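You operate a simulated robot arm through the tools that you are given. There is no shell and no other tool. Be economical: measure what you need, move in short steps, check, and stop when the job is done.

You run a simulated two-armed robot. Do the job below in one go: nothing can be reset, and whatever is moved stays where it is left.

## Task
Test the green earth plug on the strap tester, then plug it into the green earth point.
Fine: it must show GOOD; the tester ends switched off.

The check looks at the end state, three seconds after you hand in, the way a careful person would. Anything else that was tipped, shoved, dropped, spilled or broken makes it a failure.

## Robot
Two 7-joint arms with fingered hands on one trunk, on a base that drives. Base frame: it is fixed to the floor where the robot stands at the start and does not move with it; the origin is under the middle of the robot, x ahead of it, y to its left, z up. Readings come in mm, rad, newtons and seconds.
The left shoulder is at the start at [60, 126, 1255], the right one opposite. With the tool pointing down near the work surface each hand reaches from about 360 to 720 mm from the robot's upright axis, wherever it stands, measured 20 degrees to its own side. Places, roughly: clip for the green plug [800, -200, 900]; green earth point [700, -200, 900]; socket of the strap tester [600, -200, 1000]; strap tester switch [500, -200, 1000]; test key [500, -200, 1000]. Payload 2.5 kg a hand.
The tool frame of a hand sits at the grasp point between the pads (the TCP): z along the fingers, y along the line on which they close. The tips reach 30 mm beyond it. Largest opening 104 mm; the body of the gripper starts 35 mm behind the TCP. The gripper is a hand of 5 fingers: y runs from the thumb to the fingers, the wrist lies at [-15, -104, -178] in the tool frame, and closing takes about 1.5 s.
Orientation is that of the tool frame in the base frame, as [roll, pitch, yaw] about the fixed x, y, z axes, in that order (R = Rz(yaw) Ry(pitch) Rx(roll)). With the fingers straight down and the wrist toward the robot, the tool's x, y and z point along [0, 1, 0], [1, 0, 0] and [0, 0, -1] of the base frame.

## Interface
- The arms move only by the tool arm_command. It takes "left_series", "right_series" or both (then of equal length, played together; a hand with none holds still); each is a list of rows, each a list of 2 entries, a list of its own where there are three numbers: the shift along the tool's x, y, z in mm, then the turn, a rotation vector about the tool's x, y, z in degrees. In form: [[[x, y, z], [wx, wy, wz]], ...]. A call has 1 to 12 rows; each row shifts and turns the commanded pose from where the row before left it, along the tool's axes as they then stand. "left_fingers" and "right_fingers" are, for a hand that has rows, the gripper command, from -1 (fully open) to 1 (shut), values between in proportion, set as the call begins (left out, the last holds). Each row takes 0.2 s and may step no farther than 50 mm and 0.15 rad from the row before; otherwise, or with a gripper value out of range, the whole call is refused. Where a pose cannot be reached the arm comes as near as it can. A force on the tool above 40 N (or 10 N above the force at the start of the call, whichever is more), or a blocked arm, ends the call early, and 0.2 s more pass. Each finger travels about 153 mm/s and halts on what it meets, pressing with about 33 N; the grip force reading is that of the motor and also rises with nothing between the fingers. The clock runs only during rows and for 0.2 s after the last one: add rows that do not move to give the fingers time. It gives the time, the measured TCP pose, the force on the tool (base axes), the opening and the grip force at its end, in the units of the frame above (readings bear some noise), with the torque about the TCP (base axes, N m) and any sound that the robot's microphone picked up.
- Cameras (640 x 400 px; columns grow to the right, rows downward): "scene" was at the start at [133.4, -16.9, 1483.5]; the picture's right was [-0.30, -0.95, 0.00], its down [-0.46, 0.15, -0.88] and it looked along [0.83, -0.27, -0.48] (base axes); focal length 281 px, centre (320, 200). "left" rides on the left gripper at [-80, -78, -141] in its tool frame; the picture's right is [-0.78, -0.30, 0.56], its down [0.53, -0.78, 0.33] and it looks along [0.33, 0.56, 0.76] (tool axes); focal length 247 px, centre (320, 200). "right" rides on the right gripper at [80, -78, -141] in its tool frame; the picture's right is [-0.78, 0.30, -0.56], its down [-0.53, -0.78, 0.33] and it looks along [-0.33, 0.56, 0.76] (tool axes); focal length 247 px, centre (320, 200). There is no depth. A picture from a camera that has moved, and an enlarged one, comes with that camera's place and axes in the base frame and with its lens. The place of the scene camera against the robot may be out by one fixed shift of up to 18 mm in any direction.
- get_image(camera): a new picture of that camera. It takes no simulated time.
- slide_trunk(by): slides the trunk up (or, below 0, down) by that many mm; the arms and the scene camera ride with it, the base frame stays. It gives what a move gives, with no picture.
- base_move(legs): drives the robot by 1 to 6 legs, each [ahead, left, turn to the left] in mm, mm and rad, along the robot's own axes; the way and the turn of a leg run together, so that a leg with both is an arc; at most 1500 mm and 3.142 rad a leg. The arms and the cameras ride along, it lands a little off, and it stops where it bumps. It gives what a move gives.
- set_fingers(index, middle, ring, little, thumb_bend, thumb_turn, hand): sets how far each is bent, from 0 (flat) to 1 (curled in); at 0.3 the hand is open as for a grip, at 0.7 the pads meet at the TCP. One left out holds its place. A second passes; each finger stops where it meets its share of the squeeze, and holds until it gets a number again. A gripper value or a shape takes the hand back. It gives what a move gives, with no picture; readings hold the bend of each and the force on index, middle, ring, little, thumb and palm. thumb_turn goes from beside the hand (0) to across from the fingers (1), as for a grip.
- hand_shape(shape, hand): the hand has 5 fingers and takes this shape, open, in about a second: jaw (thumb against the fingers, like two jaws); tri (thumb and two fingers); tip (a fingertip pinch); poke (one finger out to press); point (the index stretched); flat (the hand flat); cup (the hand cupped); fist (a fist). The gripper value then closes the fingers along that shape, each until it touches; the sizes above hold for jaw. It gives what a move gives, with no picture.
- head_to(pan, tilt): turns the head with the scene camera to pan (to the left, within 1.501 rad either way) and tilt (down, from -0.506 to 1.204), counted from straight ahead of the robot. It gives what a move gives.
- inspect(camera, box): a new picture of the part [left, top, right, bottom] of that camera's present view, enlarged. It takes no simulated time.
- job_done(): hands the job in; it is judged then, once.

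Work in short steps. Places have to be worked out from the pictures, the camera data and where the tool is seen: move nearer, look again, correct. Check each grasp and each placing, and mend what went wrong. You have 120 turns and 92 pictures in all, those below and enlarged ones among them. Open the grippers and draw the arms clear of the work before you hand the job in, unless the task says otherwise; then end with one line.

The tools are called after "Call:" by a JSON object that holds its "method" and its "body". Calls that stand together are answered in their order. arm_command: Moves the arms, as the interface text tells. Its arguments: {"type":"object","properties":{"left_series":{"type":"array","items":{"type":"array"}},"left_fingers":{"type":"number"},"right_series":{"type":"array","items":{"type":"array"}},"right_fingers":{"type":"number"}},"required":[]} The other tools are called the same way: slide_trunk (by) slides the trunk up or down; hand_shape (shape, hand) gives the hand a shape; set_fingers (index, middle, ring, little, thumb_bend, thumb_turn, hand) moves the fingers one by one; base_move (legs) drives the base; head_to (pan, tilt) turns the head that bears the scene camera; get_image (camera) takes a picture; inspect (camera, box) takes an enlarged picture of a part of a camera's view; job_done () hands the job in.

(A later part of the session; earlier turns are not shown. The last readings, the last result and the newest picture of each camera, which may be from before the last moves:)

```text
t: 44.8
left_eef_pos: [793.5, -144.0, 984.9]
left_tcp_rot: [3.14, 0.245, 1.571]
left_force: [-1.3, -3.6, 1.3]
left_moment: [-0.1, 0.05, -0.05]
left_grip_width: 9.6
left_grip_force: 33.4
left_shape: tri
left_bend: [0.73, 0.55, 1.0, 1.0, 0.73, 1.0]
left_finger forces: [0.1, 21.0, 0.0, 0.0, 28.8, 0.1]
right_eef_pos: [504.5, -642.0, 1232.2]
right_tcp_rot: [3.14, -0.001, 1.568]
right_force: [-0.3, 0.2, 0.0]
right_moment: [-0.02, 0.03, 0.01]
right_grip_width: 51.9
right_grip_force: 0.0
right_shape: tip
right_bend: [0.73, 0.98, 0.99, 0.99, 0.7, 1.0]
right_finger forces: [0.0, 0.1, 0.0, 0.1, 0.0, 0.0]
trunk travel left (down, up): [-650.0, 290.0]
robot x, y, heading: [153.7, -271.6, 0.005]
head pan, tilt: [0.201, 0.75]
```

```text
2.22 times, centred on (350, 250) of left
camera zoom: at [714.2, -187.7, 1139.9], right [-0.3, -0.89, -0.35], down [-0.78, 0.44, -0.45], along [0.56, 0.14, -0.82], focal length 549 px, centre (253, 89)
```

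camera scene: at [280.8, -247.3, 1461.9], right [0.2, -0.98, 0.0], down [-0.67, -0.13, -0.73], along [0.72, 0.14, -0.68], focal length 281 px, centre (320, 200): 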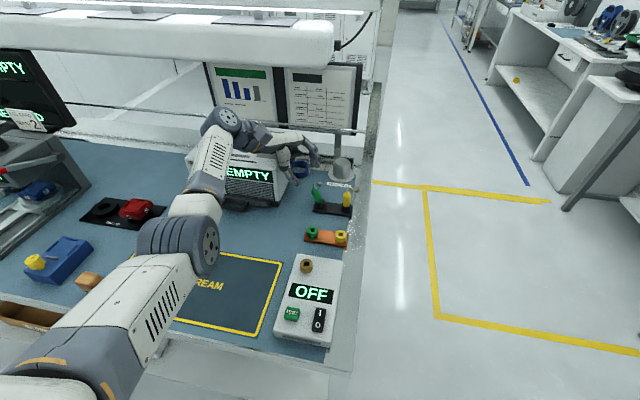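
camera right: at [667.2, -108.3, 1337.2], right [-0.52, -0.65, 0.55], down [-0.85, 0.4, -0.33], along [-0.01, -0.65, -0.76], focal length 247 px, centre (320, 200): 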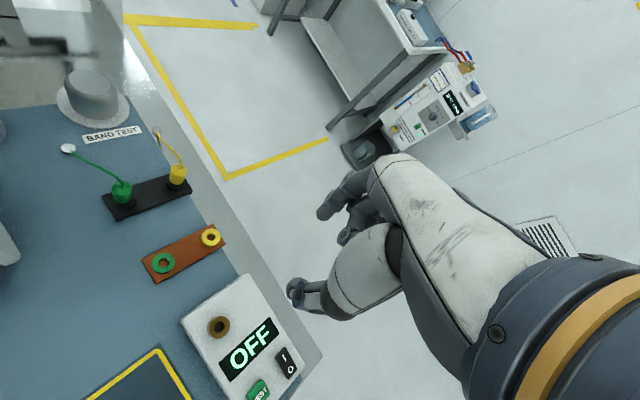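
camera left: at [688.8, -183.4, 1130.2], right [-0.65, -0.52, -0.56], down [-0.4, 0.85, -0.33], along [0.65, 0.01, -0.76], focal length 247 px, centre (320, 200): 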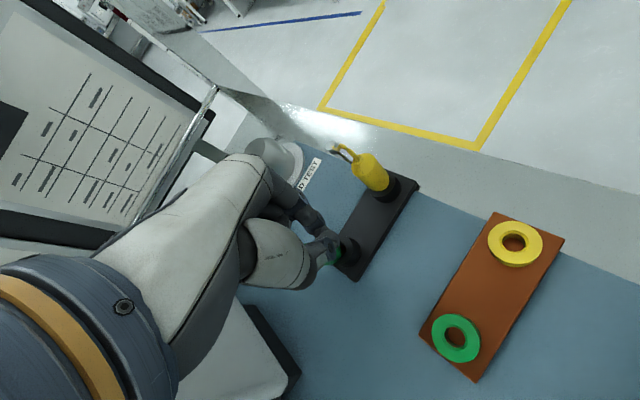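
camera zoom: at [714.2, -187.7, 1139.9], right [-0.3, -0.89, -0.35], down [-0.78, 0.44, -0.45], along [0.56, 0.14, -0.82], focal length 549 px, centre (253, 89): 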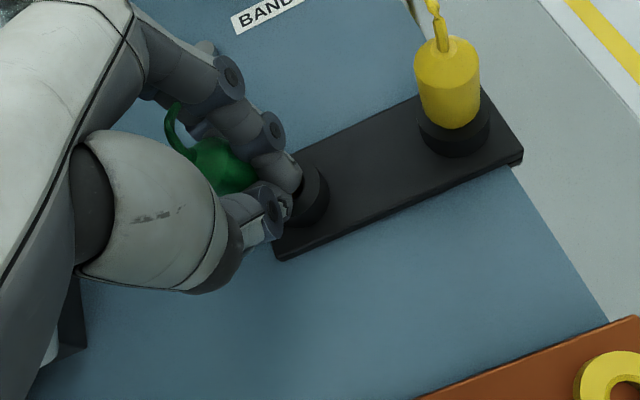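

The middle finger and thumb hold the plug (21 and 29 N), but the index misses it, so the plug sits toward +x. I open a bit, shift +6, and regrip.

Call:
{"method": "arm_command", "body": {"left_series": [[[0, 0, 0], [0, 0, 0]], [[0, 0, 0], [0, 0, 0]], [[6, 0, 0], [0, 0, 0]], [[0, 0, 0], [0, 0, 0]]], "left_fingers": 0.2}}

Call:
{"method": "inspect", "body": {"camera": "left", "box": [260, 160, 440, 340]}}

Call:
{"method": "arm_command", "body": {"left_series": [[[0, 0, 0], [0, 0, 0]], [[0, 0, 0], [0, 0, 0]], [[0, 0, 0], [0, 0, 0]], [[0, 0, 0], [0, 0, 0]], [[0, 0, 0], [0, 0, 0]]], "left_fingers": 1}}

Call:
{"method": "inspect", "body": {"camera": "left", "box": [260, 160, 440, 340]}}

```text
t: 45.8
left_eef_pos: [795.2, -137.4, 983.0]
left_tcp_rot: [3.14, 0.247, 1.572]
left_force: [0.0, 0.8, -0.3]
left_moment: [-0.03, -0.01, 0.0]
left_grip_width: 41.1
left_grip_force: 0.0
left_shape: tri
left_bend: [0.74, 0.49, 0.99, 0.99, 0.73, 1.0]
left_finger forces: [0.0, 0.0, 0.0, 0.0, 0.1, 0.0]
right_eef_pos: [505.5, -641.5, 1232.2]
right_tcp_rot: [3.139, -0.001, 1.568]
right_force: [0.1, -0.9, 0.5]
right_moment: [0.03, 0.03, 0.01]
right_grip_width: 51.8
right_grip_force: 0.0
right_shape: tip
right_bend: [0.73, 0.98, 0.99, 0.99, 0.7, 1.0]
right_finger forces: [0.0, 0.0, 0.1, 0.0, 0.0, 0.1]
trunk travel left (down, up): [-650.0, 290.0]
robot x, y, heading: [154.1, -272.3, -0.005]
head pan, tilt: [0.201, 0.75]
```

```text
2.22 times, centred on (350, 250) of left
camera zoom: at [715.0, -180.7, 1138.5], right [-0.29, -0.89, -0.35], down [-0.78, 0.44, -0.45], along [0.56, 0.14, -0.82], focal length 549 px, centre (253, 89)
```

zoom: 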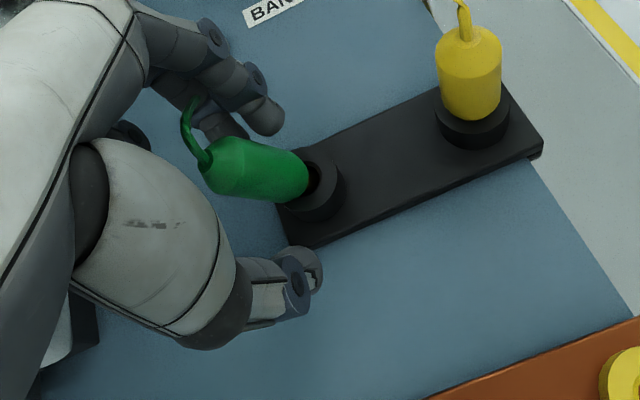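

```text
t: 47.0
left_eef_pos: [794.3, -137.8, 982.8]
left_tcp_rot: [3.14, 0.246, 1.572]
left_force: [2.7, 1.4, 0.0]
left_moment: [0.03, -0.12, 0.04]
left_grip_width: 12.4
left_grip_force: 33.0
left_shape: tri
left_bend: [0.73, 0.64, 1.0, 1.0, 0.75, 1.0]
left_finger forces: [17.9, 13.5, 0.0, 0.0, 26.3, 0.0]
right_eef_pos: [505.3, -641.4, 1233.3]
right_tcp_rot: [3.139, 0.001, 1.57]
right_force: [-0.5, 1.5, 0.2]
right_moment: [0.01, 0.01, 0.03]
right_grip_width: 51.7
right_grip_force: 0.1
right_shape: tip
right_bend: [0.73, 0.98, 0.99, 0.99, 0.7, 1.0]
right_finger forces: [0.0, 0.0, 0.1, 0.0, 0.1, 0.1]
trunk travel left (down, up): [-650.0, 290.0]
robot x, y, heading: [149.6, -273.7, -0.001]
head pan, tilt: [0.201, 0.75]
```

```text
2.22 times, centred on (350, 250) of left
camera zoom: at [715.3, -180.7, 1138.5], right [-0.29, -0.89, -0.35], down [-0.78, 0.44, -0.45], along [0.56, 0.14, -0.82], focal length 549 px, centre (253, 89)
```

zoom: 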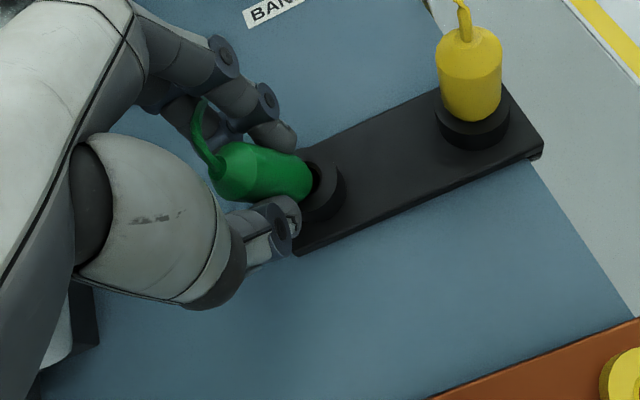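

A firm three-contact grasp now (18, 13.5 and 26 N). I lift out slowly, mostly along the plug's axis.

Call:
{"method": "arm_command", "body": {"left_series": [[[1.5, 0, -10], [0, 0, 0]], [[1.5, 0, -10], [0, 0, 0]], [[0, 0, -15], [0, 0, 0]], [[0, 0, -20], [0, 0, 0]], [[0, 0, -25], [0, 0, 0]], [[0, 0, 0], [0, 0, 0]]]}}

Call:
{"method": "inspect", "body": {"camera": "scene", "box": [260, 100, 380, 220]}}

Call:
{"method": "inspect", "body": {"camera": "left", "box": [260, 160, 440, 340]}}

```text
t: 48.4
left_eef_pos: [794.7, -116.1, 1058.7]
left_tcp_rot: [3.14, 0.247, 1.571]
left_force: [0.0, -0.1, -0.5]
left_moment: [0.03, -0.01, 0.01]
left_grip_width: 12.0
left_grip_force: 33.1
left_shape: tri
left_bend: [0.73, 0.65, 1.0, 1.0, 0.75, 1.0]
left_finger forces: [17.2, 12.9, 0.0, 0.1, 27.3, 0.0]
right_eef_pos: [504.8, -642.0, 1232.8]
right_tcp_rot: [3.139, -0.003, 1.568]
right_force: [-0.3, 0.1, 0.0]
right_moment: [0.03, -0.03, -0.01]
right_grip_width: 52.1
right_grip_force: 0.2
right_shape: tip
right_bend: [0.73, 0.98, 0.99, 0.99, 0.7, 1.0]
right_finger forces: [0.0, 0.0, 0.0, 0.1, 0.1, 0.0]
trunk travel left (down, up): [-650.0, 290.0]
robot x, y, heading: [152.6, -272.4, -0.004]
head pan, tilt: [0.201, 0.75]
```

```text
3.33 times, centred on (320, 160) of scene
camera zoom: at [280.8, -247.4, 1461.9], right [0.2, -0.98, 0.0], down [-0.67, -0.13, -0.73], along [0.72, 0.14, -0.68], focal length 936 px, centre (320, 333)
```

zoom: 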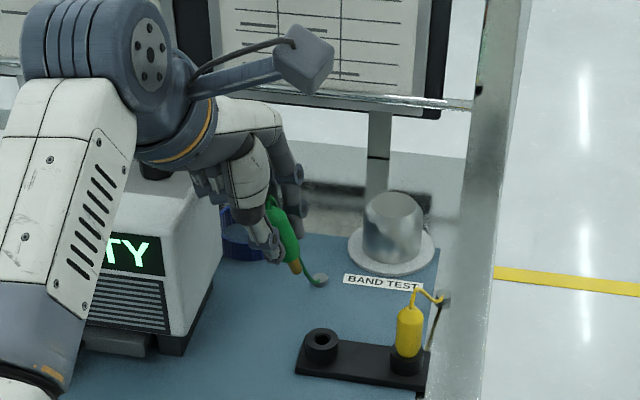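

```text
2.22 times, centred on (350, 250) of left
camera zoom: at [714.9, -160.1, 1215.4], right [-0.29, -0.89, -0.35], down [-0.78, 0.44, -0.45], along [0.56, 0.14, -0.82], focal length 549 px, centre (253, 89)
```

zoom: 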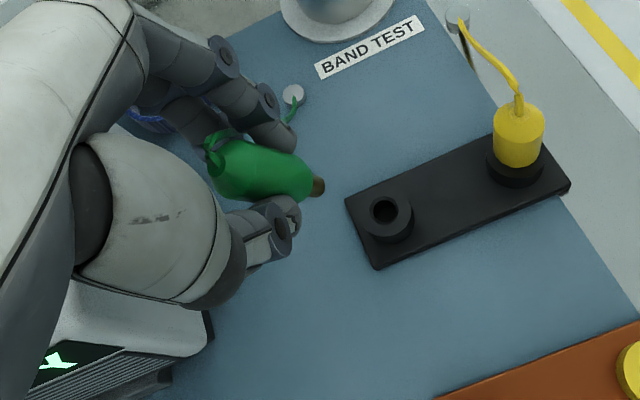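

The plug is out, with its brass pin showing and the three finger forces steady. I turn the hand 24° so the plug hangs vertical, then carry it over toward the tester at z ≈ 1090.

Call:
{"method": "arm_command", "body": {"left_series": [[[0, 0, -15], [0, 0, 0]], [[0, 0, 0], [0, 8, 0]], [[0, 0, 0], [0, 8, 0]], [[0, 0, 0], [0, 8, 0]], [[-5.6, -41, -5], [0, 0, 0]], [[-5.6, -41, -5], [0, 0, 0]], [[-5.6, -41, -5], [0, 0, 0]], [[-5.6, -41, -5], [0, 0, 0]], [[-5.6, -41, -2], [0, 0, 0]], [[0, 0, 0], [0, 0, 0]]]}}

Call:
{"method": "get_image", "body": {"camera": "left"}}

Call:
{"method": "inspect", "body": {"camera": "scene", "box": [220, 140, 400, 360]}}

```text
t: 50.8
left_eef_pos: [596.6, -110.2, 1100.1]
left_tcp_rot: [3.105, -0.252, 1.636]
left_force: [-0.5, 0.6, 0.2]
left_moment: [-0.02, -0.02, 0.0]
left_grip_width: 12.4
left_grip_force: 33.3
left_shape: tri
left_bend: [0.73, 0.66, 1.0, 1.0, 0.75, 1.0]
left_finger forces: [17.3, 12.7, 0.1, 0.1, 26.5, 0.1]
right_eef_pos: [506.2, -640.1, 1233.4]
right_tcp_rot: [3.141, 0.0, 1.569]
right_force: [-0.3, 0.2, 0.2]
right_moment: [-0.01, -0.03, -0.04]
right_grip_width: 51.8
right_grip_force: 0.1
right_shape: tip
right_bend: [0.73, 0.98, 0.99, 0.99, 0.7, 1.0]
right_finger forces: [0.0, 0.1, 0.0, 0.0, 0.1, 0.0]
trunk travel left (down, up): [-650.0, 290.0]
robot x, y, heading: [152.7, -276.9, -0.001]
head pan, tilt: [0.201, 0.75]
stopped in row 10 (left hand): the arm was blocked; the commanded pose is now the measured one
```

```text
31 pictures are left
camera left: at [518.4, -227.4, 1212.3], right [-0.23, -0.63, -0.74], down [-0.8, 0.56, -0.22], along [0.55, 0.55, -0.63], focal length 247 px, centre (320, 200)
```

left: 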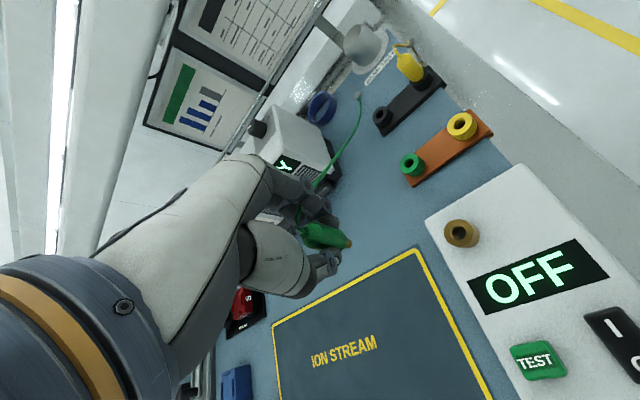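

```text
1.82 times, centred on (310, 250) of scene
camera zoom: at [280.7, -246.9, 1461.9], right [0.2, -0.98, 0.0], down [-0.67, -0.13, -0.73], along [0.72, 0.14, -0.68], focal length 511 px, centre (338, 109)
```

zoom: 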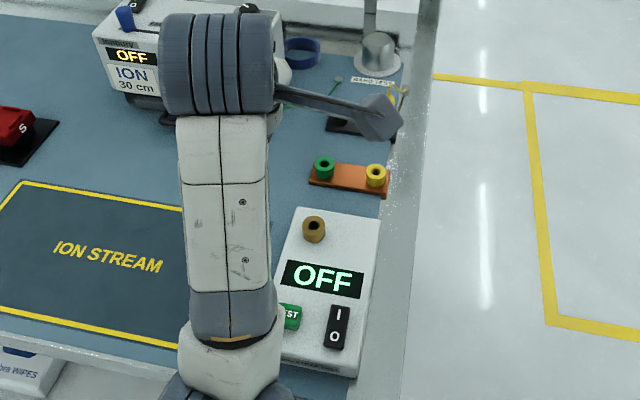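

The grasp is intact. The arm jammed slightly off course, so the tilt is a bit too large and y is at -110. I trim the orientation and step right toward the socket in small moves.

Call:
{"method": "arm_command", "body": {"left_series": [[[0, 0, 0], [1.4, -4.4, 3.7]], [[-12, -2, 0], [0, 0, 0]], [[-13, -2, 0], [0, 0, 0]], [[-13, -2, 0], [0, 0, 0]], [[0, 0, 0], [0, 0, 0]]]}}

```text
t: 51.8
left_eef_pos: [599.2, -92.8, 1103.4]
left_tcp_rot: [3.099, -0.293, 1.665]
left_force: [-0.6, -0.6, -0.9]
left_moment: [-0.02, -0.04, 0.0]
left_grip_width: 12.1
left_grip_force: 32.8
left_shape: tri
left_bend: [0.73, 0.66, 1.0, 1.0, 0.75, 1.0]
left_finger forces: [17.3, 12.7, 0.1, 0.0, 26.4, 0.0]
right_eef_pos: [506.4, -640.9, 1233.2]
right_tcp_rot: [3.14, 0.0, 1.569]
right_force: [-0.6, 0.2, -0.4]
right_moment: [0.0, -0.03, 0.02]
right_grip_width: 51.6
right_grip_force: 0.0
right_shape: tip
right_bend: [0.73, 0.98, 0.99, 0.99, 0.7, 1.0]
right_finger forces: [0.0, 0.0, 0.0, 0.1, 0.0, 0.0]
trunk travel left (down, up): [-650.0, 290.0]
robot x, y, heading: [150.5, -276.3, 0.003]
head pan, tilt: [0.201, 0.75]
stopped in row 5 (left hand): the arm was blocked; the commanded pose is now the measured one
```

The arm is folded against a limit and drifting the wrong way. I extend forward first, then back the base up, which gives the arm room at the tester.

Call:
{"method": "arm_command", "body": {"left_series": [[[0, 30, 0], [0, 0, 0]], [[0, 30, 0], [0, 0, 0]], [[0, 30, 0], [0, 0, 0]], [[0, 0, 0], [0, 0, 0]]]}}

Call:
{"method": "base_move", "body": {"legs": [[-100, 0, 0]]}}

```text
t: 52.8
left_eef_pos: [688.8, -88.6, 1108.1]
left_tcp_rot: [3.1, -0.286, 1.661]
left_force: [0.8, 0.3, -0.2]
left_moment: [-0.01, 0.02, 0.0]
left_grip_width: 11.9
left_grip_force: 33.6
left_shape: tri
left_bend: [0.73, 0.66, 1.0, 1.0, 0.75, 1.0]
left_finger forces: [17.5, 12.6, 0.1, 0.1, 26.4, 0.1]
right_eef_pos: [506.1, -642.1, 1233.4]
right_tcp_rot: [3.139, -0.001, 1.57]
right_force: [-0.7, -0.7, 0.1]
right_moment: [0.0, -0.03, 0.0]
right_grip_width: 51.8
right_grip_force: 0.0
right_shape: tip
right_bend: [0.73, 0.98, 0.99, 0.99, 0.7, 1.0]
right_finger forces: [0.0, 0.1, 0.0, 0.0, 0.0, 0.1]
trunk travel left (down, up): [-650.0, 290.0]
robot x, y, heading: [149.6, -271.2, -0.003]
head pan, tilt: [0.201, 0.75]
```

```text
t: 54.0
left_eef_pos: [585.2, -88.7, 1107.4]
left_tcp_rot: [3.1, -0.288, 1.661]
left_force: [-0.2, 0.1, -0.1]
left_moment: [0.01, 0.01, 0.01]
left_grip_width: 12.1
left_grip_force: 32.8
left_shape: tri
left_bend: [0.73, 0.66, 1.0, 1.0, 0.75, 1.0]
left_finger forces: [17.5, 12.5, 0.1, 0.0, 26.4, 0.0]
right_eef_pos: [403.2, -641.9, 1233.4]
right_tcp_rot: [3.137, 0.0, 1.569]
right_force: [-0.7, -0.5, 0.7]
right_moment: [-0.04, 0.01, 0.02]
right_grip_width: 51.8
right_grip_force: 0.1
right_shape: tip
right_bend: [0.73, 0.98, 0.99, 0.99, 0.7, 1.0]
right_finger forces: [0.1, 0.1, 0.0, 0.0, 0.0, 0.0]
trunk travel left (down, up): [-650.0, 290.0]
robot x, y, heading: [50.7, -276.0, -0.001]
head pan, tilt: [0.201, 0.75]
```

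There's room now. I trim the orientation back to the planned 10° tilt.

Call:
{"method": "arm_command", "body": {"left_series": [[[0, 0, 0], [0.45, -3.25, 2.5]], [[0, 0, 0], [0.45, -3.25, 2.5]], [[-20, 0, 0], [0, 0, 0]], [[0, 0, 0], [0, 0, 0]]]}}

```text
t: 55.0
left_eef_pos: [587.5, -108.3, 1103.3]
left_tcp_rot: [3.139, -0.178, 1.569]
left_force: [0.2, 0.0, -0.6]
left_moment: [0.02, -0.02, -0.01]
left_grip_width: 10.9
left_grip_force: 33.4
left_shape: tri
left_bend: [0.72, 0.73, 1.0, 1.0, 0.77, 1.0]
left_finger forces: [20.7, 9.6, 0.0, 0.0, 24.3, 0.0]
right_eef_pos: [405.0, -641.5, 1232.2]
right_tcp_rot: [3.141, 0.001, 1.568]
right_force: [0.1, -0.7, 0.2]
right_moment: [0.0, 0.02, 0.0]
right_grip_width: 51.7
right_grip_force: 0.1
right_shape: tip
right_bend: [0.73, 0.98, 0.99, 0.99, 0.7, 1.0]
right_finger forces: [0.0, 0.0, 0.0, 0.0, 0.0, 0.0]
trunk travel left (down, up): [-650.0, 290.0]
robot x, y, heading: [52.1, -273.3, -0.004]
head pan, tilt: [0.201, 0.75]
```

The orientation is right, but finger bends changed a little. I move over the socket and look at how the plug sits.

Call:
{"method": "arm_command", "body": {"left_series": [[[-26, 0, 2], [0, 0, 0]], [[-26, 0, 2], [0, 0, 0]], [[0, 0, 0], [0, 0, 0]]]}}

Call:
{"method": "get_image", "body": {"camera": "left"}}

Call:
{"method": "inspect", "body": {"camera": "scene", "box": [260, 140, 420, 300]}}

```text
t: 55.8
left_eef_pos: [587.9, -159.1, 1091.7]
left_tcp_rot: [3.138, -0.178, 1.571]
left_force: [-0.2, 0.6, 0.4]
left_moment: [-0.01, 0.02, -0.01]
left_grip_width: 11.0
left_grip_force: 32.9
left_shape: tri
left_bend: [0.72, 0.73, 1.0, 1.0, 0.77, 1.0]
left_finger forces: [20.9, 9.8, 0.0, 0.1, 24.2, 0.0]
right_eef_pos: [405.1, -641.3, 1233.0]
right_tcp_rot: [3.14, -0.001, 1.571]
right_force: [0.0, 0.0, -0.1]
right_moment: [-0.02, 0.0, 0.0]
right_grip_width: 51.6
right_grip_force: 0.1
right_shape: tip
right_bend: [0.73, 0.98, 0.99, 0.99, 0.7, 1.0]
right_finger forces: [0.1, 0.0, 0.1, 0.0, 0.1, 0.0]
trunk travel left (down, up): [-650.0, 290.0]
robot x, y, heading: [53.0, -274.0, -0.002]
head pan, tilt: [0.201, 0.75]
```

```text
29 pictures are left
camera left: at [507.7, -262.5, 1215.8], right [-0.29, -0.67, -0.69], down [-0.78, 0.58, -0.24], along [0.56, 0.46, -0.69], focal length 247 px, centre (320, 200)
```

left: 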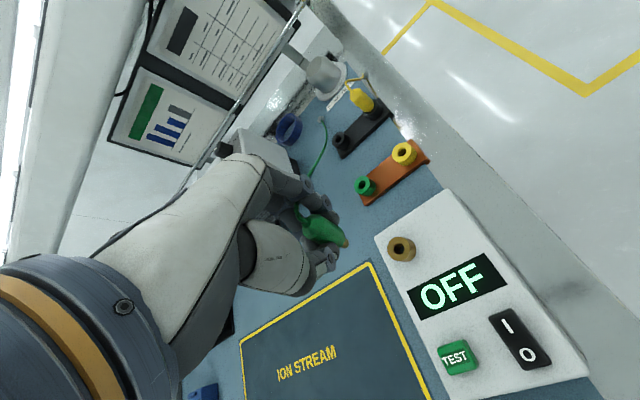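

```text
2.50 times, centred on (340, 220) of scene
camera zoom: at [180.1, -247.0, 1461.9], right [0.2, -0.98, 0.0], down [-0.67, -0.13, -0.73], along [0.72, 0.14, -0.68], focal length 702 px, centre (270, 150)
```

zoom: 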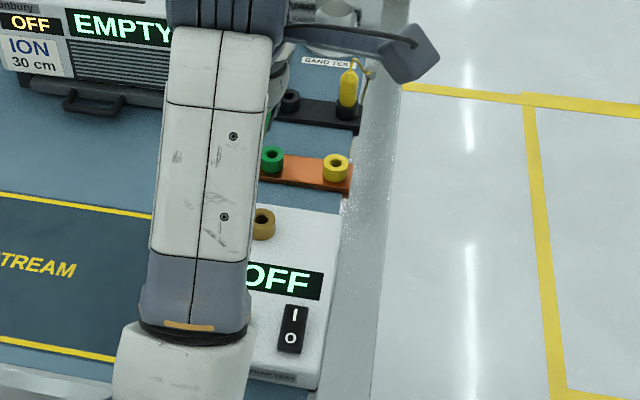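

The scene view is blocked by the forearm, so I rely on the left wrist camera. I enlarge it to measure the plug's hang and the socket.

Call:
{"method": "inspect", "body": {"camera": "left", "box": [280, 170, 420, 310]}}

```text
2.86 times, centred on (350, 240) of left
camera zoom: at [507.7, -262.5, 1215.8], right [-0.29, -0.67, -0.69], down [-0.78, 0.58, -0.24], along [0.56, 0.46, -0.69], focal length 706 px, centre (234, 86)
```

zoom: 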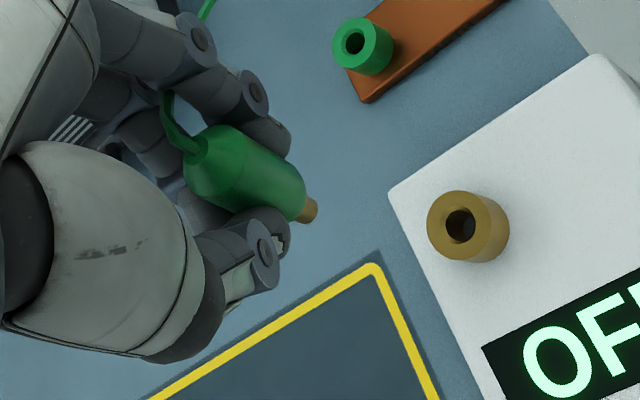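

The plug hangs off vertical: its pin leans about 8° toward −x and 6° toward +y. I rotate the hand to correct that and lower the plug toward the socket.

Call:
{"method": "arm_command", "body": {"left_series": [[[0, 0, 0], [-3.75, -3.1, -0.65]], [[0, 0, 0], [-3.75, -3.1, -0.65]], [[-5.7, -1.8, 25], [0, 0, 0]], [[-5.8, -1.9, 24], [0, 0, 0]], [[0, 0, 0], [0, 0, 0]]]}}

Call:
{"method": "inspect", "body": {"camera": "left", "box": [280, 170, 420, 310]}}

```text
t: 57.0
left_eef_pos: [597.3, -149.9, 1054.2]
left_tcp_rot: [2.972, -0.092, 1.616]
left_force: [-0.5, 0.5, -0.7]
left_moment: [0.0, 0.0, 0.0]
left_grip_width: 11.1
left_grip_force: 33.2
left_shape: tri
left_bend: [0.72, 0.73, 1.0, 1.0, 0.77, 1.0]
left_finger forces: [20.7, 9.6, 0.0, 0.1, 24.3, 0.0]
right_eef_pos: [404.6, -640.5, 1232.7]
right_tcp_rot: [3.139, 0.0, 1.568]
right_force: [-0.5, -0.2, 0.8]
right_moment: [-0.02, -0.02, 0.01]
right_grip_width: 51.7
right_grip_force: 0.1
right_shape: tip
right_bend: [0.73, 0.98, 0.99, 0.99, 0.7, 1.0]
right_finger forces: [0.0, 0.0, 0.1, 0.0, 0.0, 0.0]
trunk travel left (down, up): [-650.0, 290.0]
robot x, y, heading: [47.6, -272.4, -0.006]
head pan, tilt: [0.201, 0.75]
```

```text
2.86 times, centred on (350, 240) of left
camera zoom: at [499.3, -245.7, 1171.2], right [-0.17, -0.73, -0.67], down [-0.73, 0.54, -0.41], along [0.66, 0.42, -0.62], focal length 706 px, centre (234, 86)
```

zoom: 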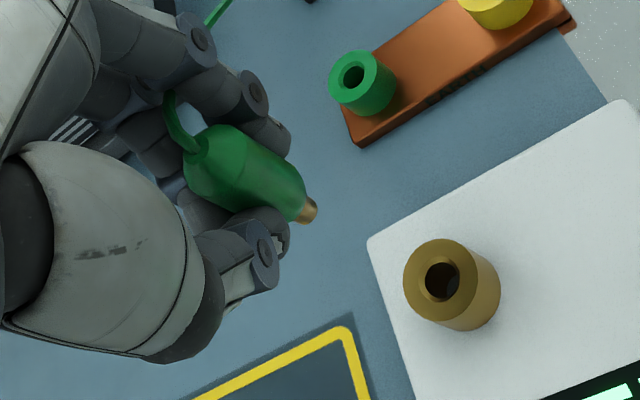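

The plug now looks vertical along one image direction. For a side view I turn the right hand in place, well off to the right, so its camera looks across at the socket.

Call:
{"method": "arm_command", "body": {"right_series": [[[0, 0, 0], [0, 0, -8.2]], [[0, 0, 0], [0, 0, -8.2]], [[0, 0, 0], [0, 0, -8.2]], [[0, 0, 0], [0, 0, -8.2]], [[0, 0, 0], [0, 0, -8.2]], [[0, 0, 0], [0, 0, -8.2]], [[0, 0, 0], [0, 0, -8.2]], [[0, 0, 0], [0, 0, -8.2]], [[0, 0, 0], [0, 0, -8.2]], [[0, 0, 0], [0, 0, -8.2]], [[0, 0, 0], [0, 0, -8]]]}}

Call:
{"method": "inspect", "body": {"camera": "right", "box": [310, 90, 430, 210]}}

```text
t: 59.4
left_eef_pos: [594.2, -148.5, 1045.5]
left_tcp_rot: [2.988, -0.107, 1.608]
left_force: [0.4, 0.3, -0.1]
left_moment: [0.02, 0.03, 0.02]
left_grip_width: 11.2
left_grip_force: 33.1
left_shape: tri
left_bend: [0.72, 0.73, 1.0, 1.0, 0.77, 1.0]
left_finger forces: [20.8, 9.7, 0.0, 0.1, 24.3, 0.1]
right_eef_pos: [404.4, -642.5, 1233.0]
right_tcp_rot: [3.139, -0.002, 1.713]
right_force: [-0.2, 0.3, -0.4]
right_moment: [0.0, 0.0, 0.02]
right_grip_width: 51.9
right_grip_force: 0.1
right_shape: tip
right_bend: [0.73, 0.98, 0.99, 0.99, 0.7, 1.0]
right_finger forces: [0.0, 0.1, 0.0, 0.1, 0.0, 0.0]
right hand out of reach, approached as far as the arm can: row 2, 3, 4, 5, 6, 7, 8, 9, 10, 11
trunk travel left (down, up): [-650.0, 290.0]
robot x, y, heading: [54.3, -278.1, -0.005]
head pan, tilt: [0.201, 0.75]
```

```text
3.33 times, centred on (370, 150) of right
camera zoom: at [317.0, -572.3, 1374.9], right [0.4, -0.73, 0.56], down [-0.69, -0.64, -0.33], along [0.6, -0.25, -0.76], focal length 823 px, centre (153, 367)
```

zoom: 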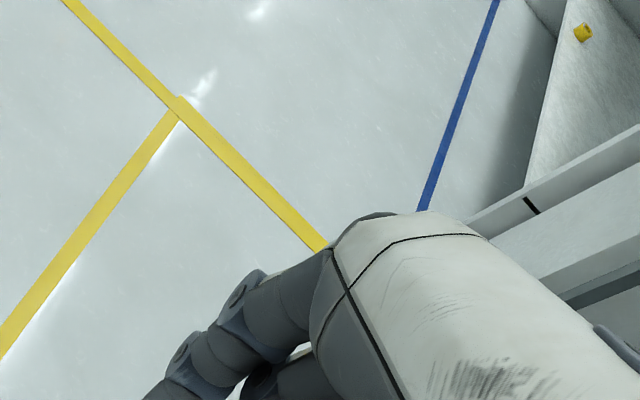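

The right hand can't turn there, so I use the left camera while closing in. I move to put the pin roughly over the socket and about 10 mm above it.

Call:
{"method": "arm_command", "body": {"left_series": [[[-10.7, -6.5, 13.8], [0, 0, 0]], [[-10.8, -6.6, 13.9], [0, 0, 0]], [[0, 0, 0], [0, 0, 0]], [[0, 0, 0], [0, 0, 0]]]}}

Call:
{"method": "inspect", "body": {"camera": "left", "box": [280, 190, 400, 310]}}

Call:
{"method": "get_image", "body": {"camera": "scene"}}

```text
t: 60.5
left_eef_pos: [593.0, -143.2, 1020.5]
left_tcp_rot: [2.966, -0.149, 1.638]
left_force: [-0.5, 0.7, -0.2]
left_moment: [0.0, 0.0, 0.0]
left_grip_width: 11.1
left_grip_force: 32.8
left_shape: tri
left_bend: [0.72, 0.73, 1.0, 1.0, 0.77, 1.0]
left_finger forces: [20.6, 9.6, 0.0, 0.0, 24.3, 0.1]
right_eef_pos: [406.0, -641.0, 1232.4]
right_tcp_rot: [3.138, 0.001, 1.712]
right_force: [-1.0, -0.3, -0.1]
right_moment: [-0.02, 0.02, 0.01]
right_grip_width: 51.9
right_grip_force: 0.0
right_shape: tip
right_bend: [0.73, 0.98, 0.99, 0.99, 0.7, 1.0]
right_finger forces: [0.0, 0.0, 0.1, 0.0, 0.1, 0.0]
trunk travel left (down, up): [-650.0, 290.0]
robot x, y, heading: [52.4, -274.3, -0.002]
head pan, tilt: [0.201, 0.75]
stopped in row 4 (left hand): the arm was blocked; the commanded pose is now the measured one
```

```text
3.33 times, centred on (340, 250) of left
camera zoom: at [497.0, -248.2, 1132.8], right [-0.15, -0.69, -0.71], down [-0.75, 0.55, -0.38], along [0.65, 0.47, -0.6], focal length 823 px, centre (253, 33)
```

zoom: 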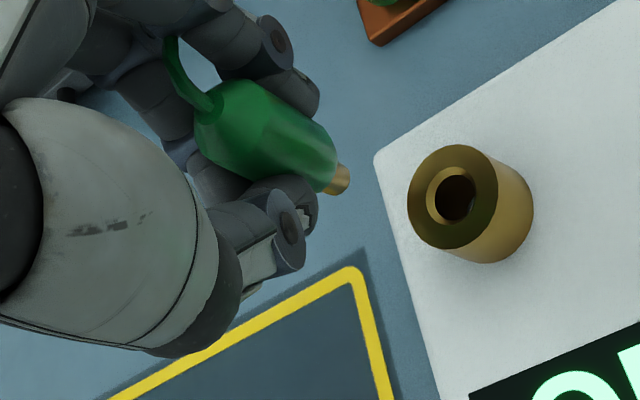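

```text
23 pictures are left
camera scene: at [180.2, -247.0, 1461.9], right [0.2, -0.98, 0.0], down [-0.67, -0.13, -0.73], along [0.72, 0.14, -0.68], focal length 281 px, centre (320, 200)
```

scene: 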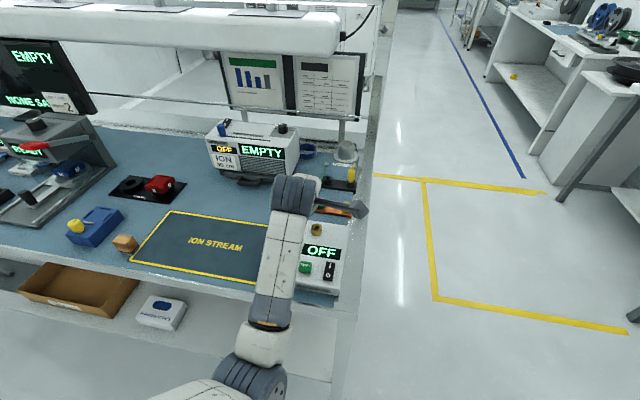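

The wrist is at a joint limit when the arm is folded this close, but it worked well further out. I raise the plug, reach forward, and back the base up by 90 mm.

Call:
{"method": "arm_command", "body": {"left_series": [[[0, 0, -25], [0, 0, 0]], [[0, 25, -5], [0, 0, 0]], [[0, 35, 0], [0, 0, 0]], [[0, 35, 0], [0, 0, 0]], [[0, 0, 0], [0, 0, 0]]]}}

Call:
{"method": "base_move", "body": {"legs": [[-90, 0, 0]]}}

```text
t: 61.8
left_eef_pos: [681.6, -148.3, 1067.1]
left_tcp_rot: [2.967, -0.14, 1.634]
left_force: [0.2, -0.1, -0.1]
left_moment: [-0.01, 0.02, 0.0]
left_grip_width: 11.0
left_grip_force: 32.8
left_shape: tri
left_bend: [0.72, 0.73, 1.0, 1.0, 0.77, 1.0]
left_finger forces: [20.7, 9.6, 0.1, 0.1, 24.4, 0.0]
right_eef_pos: [403.2, -641.8, 1233.2]
right_tcp_rot: [3.139, 0.0, 1.711]
right_force: [-0.8, 0.1, -0.3]
right_moment: [-0.03, 0.0, -0.01]
right_grip_width: 51.6
right_grip_force: 0.0
right_shape: tip
right_bend: [0.73, 0.98, 0.99, 0.99, 0.7, 1.0]
right_finger forces: [0.1, 0.0, 0.0, 0.0, 0.0, 0.0]
trunk travel left (down, up): [-650.0, 290.0]
robot x, y, heading: [53.9, -273.1, 0.0]
head pan, tilt: [0.201, 0.75]
```

```text
t: 62.9
left_eef_pos: [591.6, -146.8, 1069.1]
left_tcp_rot: [2.966, -0.143, 1.634]
left_force: [-0.1, -0.1, 0.9]
left_moment: [-0.01, -0.01, 0.01]
left_grip_width: 10.7
left_grip_force: 33.1
left_shape: tri
left_bend: [0.72, 0.73, 1.0, 1.0, 0.77, 1.0]
left_finger forces: [20.7, 9.6, 0.1, 0.0, 24.4, 0.1]
right_eef_pos: [314.2, -641.3, 1232.1]
right_tcp_rot: [3.138, 0.0, 1.711]
right_force: [-0.5, -0.1, -0.4]
right_moment: [-0.01, -0.03, -0.01]
right_grip_width: 52.0
right_grip_force: 0.1
right_shape: tip
right_bend: [0.73, 0.98, 0.99, 0.99, 0.7, 1.0]
right_finger forces: [0.0, 0.0, 0.0, 0.0, 0.1, 0.0]
trunk travel left (down, up): [-650.0, 290.0]
robot x, y, heading: [-36.2, -270.2, -0.003]
head pan, tilt: [0.201, 0.75]
```

I turn the hand about the vertical by −35° so the wrist moves left and the scene camera can see the plug over the socket.

Call:
{"method": "arm_command", "body": {"left_series": [[[0, 0, 0], [-1, -1.2, 6.8]], [[0, 0, 0], [-1, -1.2, 6.8]], [[0, 0, 0], [-1, -1.2, 6.8]], [[0, 0, 0], [-1, -1.2, 6.8]], [[0, 0, 0], [-1, -1.2, 6.8]], [[0, 0, 0], [0, 0, 0]]]}}

Call:
{"method": "inspect", "body": {"camera": "scene", "box": [250, 130, 370, 250]}}

Call:
{"method": "inspect", "body": {"camera": "left", "box": [280, 170, 420, 310]}}

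```text
t: 64.2
left_eef_pos: [593.1, -147.9, 1066.7]
left_tcp_rot: [2.966, -0.142, 1.024]
left_force: [0.5, 0.5, 0.0]
left_moment: [0.02, 0.02, -0.01]
left_grip_width: 11.0
left_grip_force: 33.0
left_shape: tri
left_bend: [0.72, 0.73, 1.0, 1.0, 0.77, 1.0]
left_finger forces: [20.5, 9.5, 0.0, 0.1, 24.5, 0.1]
right_eef_pos: [314.8, -643.0, 1232.3]
right_tcp_rot: [3.139, 0.0, 1.713]
right_force: [0.7, -0.6, 0.7]
right_moment: [-0.03, -0.02, -0.01]
right_grip_width: 52.0
right_grip_force: 0.0
right_shape: tip
right_bend: [0.73, 0.98, 0.99, 0.99, 0.7, 1.0]
right_finger forces: [0.0, 0.0, 0.0, 0.0, 0.0, 0.0]
trunk travel left (down, up): [-650.0, 290.0]
robot x, y, heading: [-34.9, -273.2, -0.003]
head pan, tilt: [0.201, 0.75]
```

```text
3.33 times, centred on (310, 190) of scene
camera zoom: at [90.7, -247.1, 1461.9], right [0.2, -0.98, 0.0], down [-0.67, -0.13, -0.73], along [0.72, 0.14, -0.68], focal length 936 px, centre (353, 233)
```

zoom: 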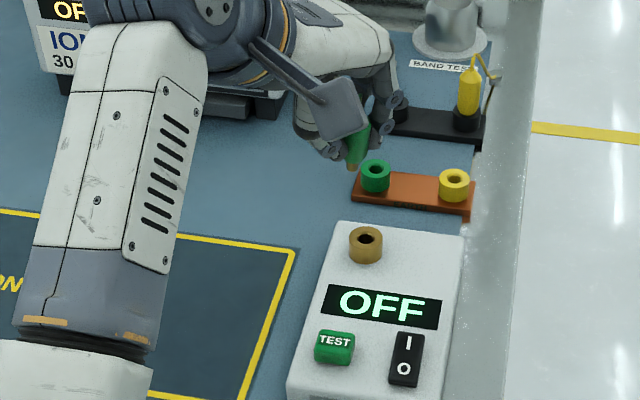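

```text
2.86 times, centred on (350, 240) of left
camera zoom: at [453.9, -177.7, 1179.6], right [-0.52, -0.48, -0.7], down [-0.29, 0.88, -0.38], along [0.8, 0.01, -0.6], focal length 706 px, centre (234, 86)
```

zoom: 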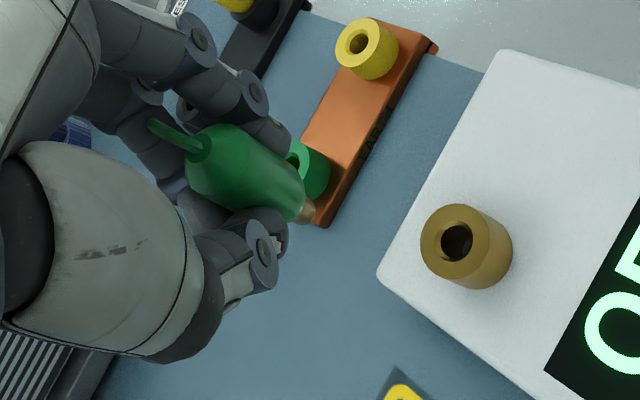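

The plug is visible now. From these views I put the socket top at ≈ (593.5,-164.6,958). The pin leans only slightly (about 4° in +x and 3° in +y). I correct that and lower until the pin is about 15 mm above the socket.

Call:
{"method": "arm_command", "body": {"left_series": [[[0, 0, 0], [1.86, -4.27, -0.5]], [[-6.4, -2.5, 24.6], [0, 0, 0]], [[-6.3, -2.6, 24.6], [0, 0, 0]], [[0, 0, 0], [0, 0, 0]], [[0, 0, 0], [0, 0, 0]]]}}

Call:
{"method": "inspect", "body": {"camera": "scene", "box": [280, 160, 340, 220]}}

Call:
{"method": "inspect", "body": {"camera": "left", "box": [280, 170, 420, 310]}}

```text
t: 65.5
left_eef_pos: [589.4, -155.7, 1017.6]
left_tcp_rot: [2.999, -0.068, 1.023]
left_force: [-0.7, 1.5, 0.2]
left_moment: [-0.02, 0.01, 0.0]
left_grip_width: 10.9
left_grip_force: 33.3
left_shape: tri
left_bend: [0.72, 0.73, 1.0, 1.0, 0.77, 1.0]
left_finger forces: [20.8, 9.1, 0.0, 0.1, 24.7, 0.0]
right_eef_pos: [314.5, -642.0, 1232.8]
right_tcp_rot: [3.139, 0.001, 1.711]
right_force: [0.1, -0.7, 0.2]
right_moment: [-0.01, 0.0, 0.01]
right_grip_width: 51.6
right_grip_force: 0.0
right_shape: tip
right_bend: [0.73, 0.98, 0.99, 0.99, 0.7, 1.0]
right_finger forces: [0.1, 0.0, 0.0, 0.0, 0.0, 0.0]
trunk travel left (down, up): [-650.0, 290.0]
robot x, y, heading: [-35.4, -276.2, -0.006]
head pan, tilt: [0.201, 0.75]
```

```text
6.67 times, centred on (310, 190) of scene
camera zoom: at [90.7, -246.9, 1461.9], right [0.2, -0.98, 0.0], down [-0.67, -0.13, -0.73], along [0.72, 0.14, -0.68], focal length 1872 px, centre (387, 267)
```

zoom: 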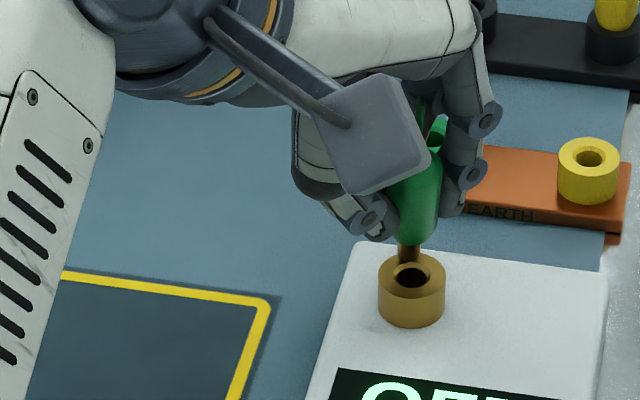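

```text
2.86 times, centred on (350, 240) of left
camera zoom: at [458.5, -180.9, 1139.5], right [-0.57, -0.51, -0.64], down [-0.32, 0.86, -0.4], along [0.76, -0.02, -0.65], focal length 706 px, centre (234, 86)
```

zoom: 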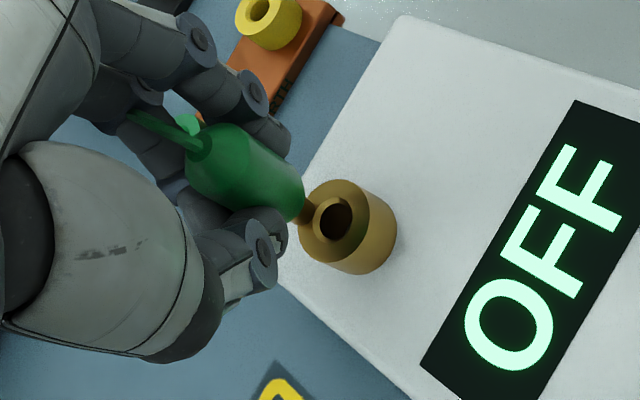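

The pin is nearly over the hole, needing about 1–2 mm more toward −y. I shift that much, lower 6 mm, and look again.

Call:
{"method": "arm_command", "body": {"left_series": [[[-2.5, -0.7, 2], [0, 0, 0]], [[0, 0, 2], [0, 0, 0]], [[0, 0, 2], [0, 0, 0]], [[0, 0, 0], [0, 0, 0]]]}}

Call:
{"method": "inspect", "body": {"camera": "scene", "box": [300, 170, 330, 200]}}

Call:
{"method": "inspect", "body": {"camera": "left", "box": [320, 215, 380, 275]}}

```text
t: 66.5
left_eef_pos: [587.8, -158.0, 1015.2]
left_tcp_rot: [2.992, -0.069, 1.024]
left_force: [-1.8, 0.4, 15.4]
left_moment: [-0.08, -0.11, 0.01]
left_grip_width: 12.4
left_grip_force: 33.4
left_shape: tri
left_bend: [0.72, 0.73, 1.0, 1.0, 0.79, 1.0]
left_finger forces: [22.2, 1.6, 0.1, 0.0, 29.5, 0.0]
right_eef_pos: [312.7, -641.5, 1233.6]
right_tcp_rot: [3.138, 0.0, 1.712]
right_force: [0.0, -0.2, -1.1]
right_moment: [0.03, 0.03, 0.03]
right_grip_width: 51.7
right_grip_force: 0.0
right_shape: tip
right_bend: [0.73, 0.98, 0.99, 0.99, 0.7, 1.0]
right_finger forces: [0.0, 0.1, 0.1, 0.0, 0.0, 0.0]
trunk travel left (down, up): [-650.0, 290.0]
robot x, y, heading: [-35.6, -270.3, -0.006]
head pan, tilt: [0.201, 0.75]
```

```text
13.33 times, centred on (315, 185) of scene
camera zoom: at [88.5, -247.3, 1462.3], right [0.2, -0.98, 0.0], down [-0.67, -0.13, -0.73], along [0.72, 0.14, -0.68], focal length 3744 px, centre (387, 400)
```

zoom: 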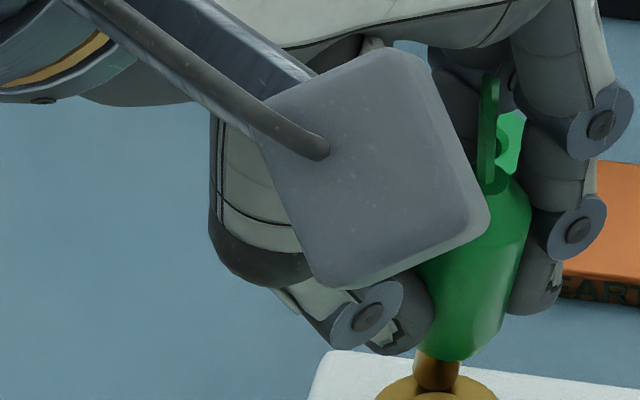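

```text
6.67 times, centred on (350, 245) of left
camera zoom: at [456.3, -183.2, 1136.2], right [-0.56, -0.52, -0.65], down [-0.32, 0.86, -0.41], along [0.76, -0.02, -0.65], focal length 1646 px, centre (120, -100)
```

zoom: 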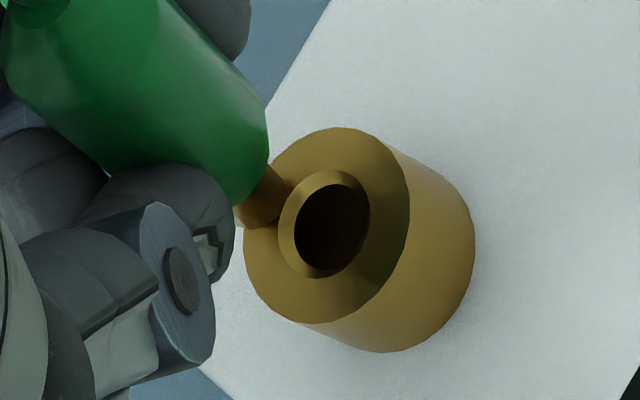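

The pin has landed on the ring's rim (15 N), about 9 mm too far in +x, and the plug has swung about 10° in the grip with its pin toward +y. I lift 8 mm, straighten it, and recentre.

Call:
{"method": "arm_command", "body": {"left_series": [[[0.5, 1.1, -7.9], [0, 0, 0]], [[0, 0, 0], [-3.3, -3.7, -0.8]], [[0, 0, 0], [-3.3, -3.7, -0.8]], [[0.8, -12.5, -3.4], [0, 0, 0]], [[0, 0, 0], [0, 0, 0]], [[0, 0, 0], [0, 0, 0]]]}}

Call:
{"method": "inspect", "body": {"camera": "left", "box": [290, 190, 390, 290]}}

Call:
{"method": "inspect", "body": {"camera": "scene", "box": [295, 165, 335, 205]}}

```text
t: 67.8
left_eef_pos: [576.1, -149.8, 1019.8]
left_tcp_rot: [2.884, 0.065, 1.024]
left_force: [-0.1, -0.2, 0.0]
left_moment: [-0.03, 0.02, 0.01]
left_grip_width: 11.9
left_grip_force: 32.5
left_shape: tri
left_bend: [0.72, 0.73, 1.0, 1.0, 0.79, 1.0]
left_finger forces: [21.4, 0.9, 0.0, 0.1, 26.6, 0.0]
right_eef_pos: [315.2, -641.0, 1232.9]
right_tcp_rot: [3.139, 0.0, 1.712]
right_force: [1.3, 0.5, 0.6]
right_moment: [0.02, 0.0, 0.01]
right_grip_width: 51.7
right_grip_force: 0.0
right_shape: tip
right_bend: [0.73, 0.98, 0.99, 0.99, 0.7, 1.0]
right_finger forces: [0.0, 0.0, 0.0, 0.1, 0.0, 0.0]
trunk travel left (down, up): [-650.0, 290.0]
robot x, y, heading: [-34.3, -274.0, -0.003]
head pan, tilt: [0.201, 0.75]
```

```text
4.00 times, centred on (340, 240) of left
camera zoom: at [442.7, -155.1, 1140.0], right [-0.55, -0.62, -0.56], down [-0.31, 0.77, -0.55], along [0.78, -0.13, -0.62], focal length 988 px, centre (240, 40)
```

zoom: 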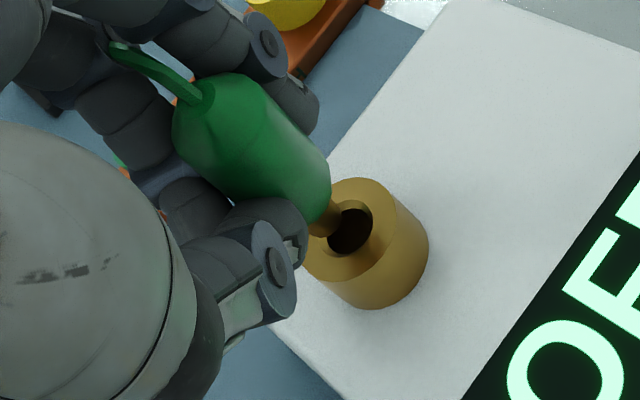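

```text
10.00 times, centred on (315, 185) of scene
camera zoom: at [90.6, -246.9, 1461.9], right [0.2, -0.98, 0.0], down [-0.67, -0.13, -0.73], along [0.72, 0.14, -0.68], focal length 2808 px, centre (370, 350)
```

zoom: 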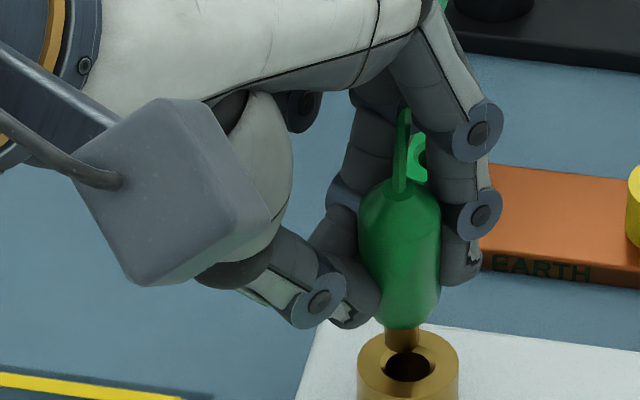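

The plug is upright in both views. Solving them together, the hole is at about +4 in x, −1 in y and 10 mm below the pin tip. I shift and go down 8 mm.

Call:
{"method": "arm_command", "body": {"left_series": [[[1.2, 3.8, 0.9], [0, 0, 0]], [[0, 0, 0], [0, 0, 0]], [[0.25, -1, 3.8], [0, 0, 0]], [[0.25, -1, 3.8], [0, 0, 0]], [[0, 0, 0], [0, 0, 0]], [[0, 0, 0], [0, 0, 0]]]}}

Call:
{"method": "inspect", "body": {"camera": "left", "box": [290, 190, 390, 290]}}

```text
t: 69.2
left_eef_pos: [582.3, -151.6, 1011.0]
left_tcp_rot: [2.882, 0.064, 1.023]
left_force: [-1.0, -0.8, 3.1]
left_moment: [-0.03, -0.01, -0.03]
left_grip_width: 12.0
left_grip_force: 33.3
left_shape: tri
left_bend: [0.72, 0.73, 1.0, 1.0, 0.79, 1.0]
left_finger forces: [21.6, 0.7, 0.1, 0.0, 26.9, 0.0]
right_eef_pos: [314.4, -641.0, 1233.3]
right_tcp_rot: [3.138, -0.002, 1.711]
right_force: [-0.7, 0.0, 0.0]
right_moment: [0.02, 0.03, 0.0]
right_grip_width: 51.6
right_grip_force: 0.0
right_shape: tip
right_bend: [0.73, 0.98, 0.99, 0.99, 0.7, 1.0]
right_finger forces: [0.0, 0.0, 0.0, 0.0, 0.0, 0.0]
trunk travel left (down, up): [-650.0, 290.0]
robot x, y, heading: [-39.3, -274.5, -0.003]
head pan, tilt: [0.201, 0.75]
```

```text
4.00 times, centred on (340, 240) of left
camera zoom: at [446.6, -155.9, 1133.3], right [-0.55, -0.62, -0.56], down [-0.31, 0.77, -0.55], along [0.78, -0.13, -0.61], focal length 988 px, centre (240, 40)
```

zoom: 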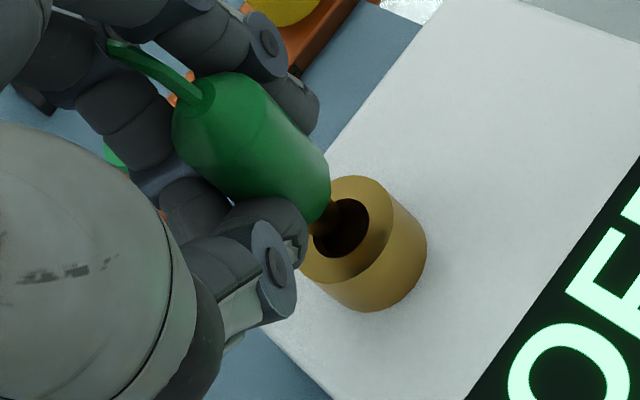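

The pin is touching the hole's chamfer lightly (3 N), about 2.5 mm too far in +x. I nudge it back and press down gently.

Call:
{"method": "arm_command", "body": {"left_series": [[[-0.9, -2.1, -1.5], [0, 0, 0]], [[0, 0, 0], [0, 0, 0]], [[0.15, -0.6, 2.25], [0, 0, 0]], [[0.15, -0.6, 2.25], [0, 0, 0]], [[0.15, -0.6, 2.25], [0, 0, 0]], [[0, 0, 0], [0, 0, 0]]]}}

```text
t: 70.7
left_eef_pos: [577.6, -151.5, 1005.0]
left_tcp_rot: [2.886, 0.066, 1.024]
left_force: [-2.0, 0.0, -0.3]
left_moment: [0.02, -0.04, -0.01]
left_grip_width: 12.1
left_grip_force: 32.7
left_shape: tri
left_bend: [0.72, 0.73, 1.0, 1.0, 0.79, 1.0]
left_finger forces: [21.6, 0.9, 0.1, 0.1, 26.6, 0.1]
right_eef_pos: [314.9, -641.1, 1232.4]
right_tcp_rot: [3.14, 0.001, 1.711]
right_force: [0.4, -0.4, 0.1]
right_moment: [-0.03, 0.0, 0.02]
right_grip_width: 51.8
right_grip_force: 0.1
right_shape: tip
right_bend: [0.73, 0.98, 0.99, 0.99, 0.7, 1.0]
right_finger forces: [0.0, 0.0, 0.0, 0.0, 0.0, 0.0]
trunk travel left (down, up): [-650.0, 290.0]
robot x, y, heading: [-36.4, -275.8, -0.004]
head pan, tilt: [0.201, 0.75]
```

It dropped 6 mm with no vertical force, so the pin is in the hole. I continue down gently until seated.

Call:
{"method": "arm_command", "body": {"left_series": [[[0.15, -0.6, 2.25], [0, 0, 0]], [[0.15, -0.6, 2.25], [0, 0, 0]], [[0.15, -0.6, 2.25], [0, 0, 0]], [[0, 0, 0], [0, 0, 0]], [[0, 0, 0], [0, 0, 0]]]}}

Call:
{"method": "inspect", "body": {"camera": "left", "box": [290, 190, 390, 290]}}

```text
t: 71.8
left_eef_pos: [579.9, -150.3, 997.3]
left_tcp_rot: [2.883, 0.066, 1.024]
left_force: [-1.1, -0.9, 0.1]
left_moment: [-0.06, 0.01, -0.01]
left_grip_width: 11.8
left_grip_force: 32.6
left_shape: tri
left_bend: [0.72, 0.73, 1.0, 1.0, 0.79, 1.0]
left_finger forces: [21.7, 1.3, 0.1, 0.0, 26.7, 0.0]
right_eef_pos: [314.1, -641.9, 1232.9]
right_tcp_rot: [3.14, -0.001, 1.71]
right_force: [0.4, 0.2, -0.2]
right_moment: [0.03, 0.04, -0.01]
right_grip_width: 52.0
right_grip_force: 0.0
right_shape: tip
right_bend: [0.73, 0.98, 0.99, 0.99, 0.7, 1.0]
right_finger forces: [0.1, 0.0, 0.1, 0.1, 0.0, 0.0]
trunk travel left (down, up): [-650.0, 290.0]
robot x, y, heading: [-37.7, -274.5, -0.003]
head pan, tilt: [0.201, 0.75]
```

```text
4.00 times, centred on (340, 240) of left
camera zoom: at [444.6, -154.8, 1119.3], right [-0.55, -0.62, -0.56], down [-0.31, 0.77, -0.55], along [0.78, -0.13, -0.62], focal length 988 px, centre (240, 40)
```

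zoom: 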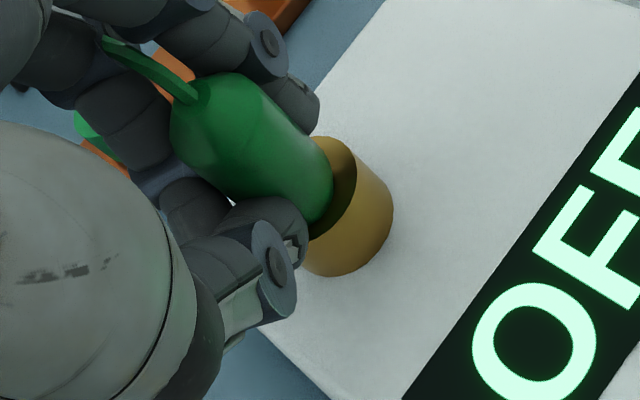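

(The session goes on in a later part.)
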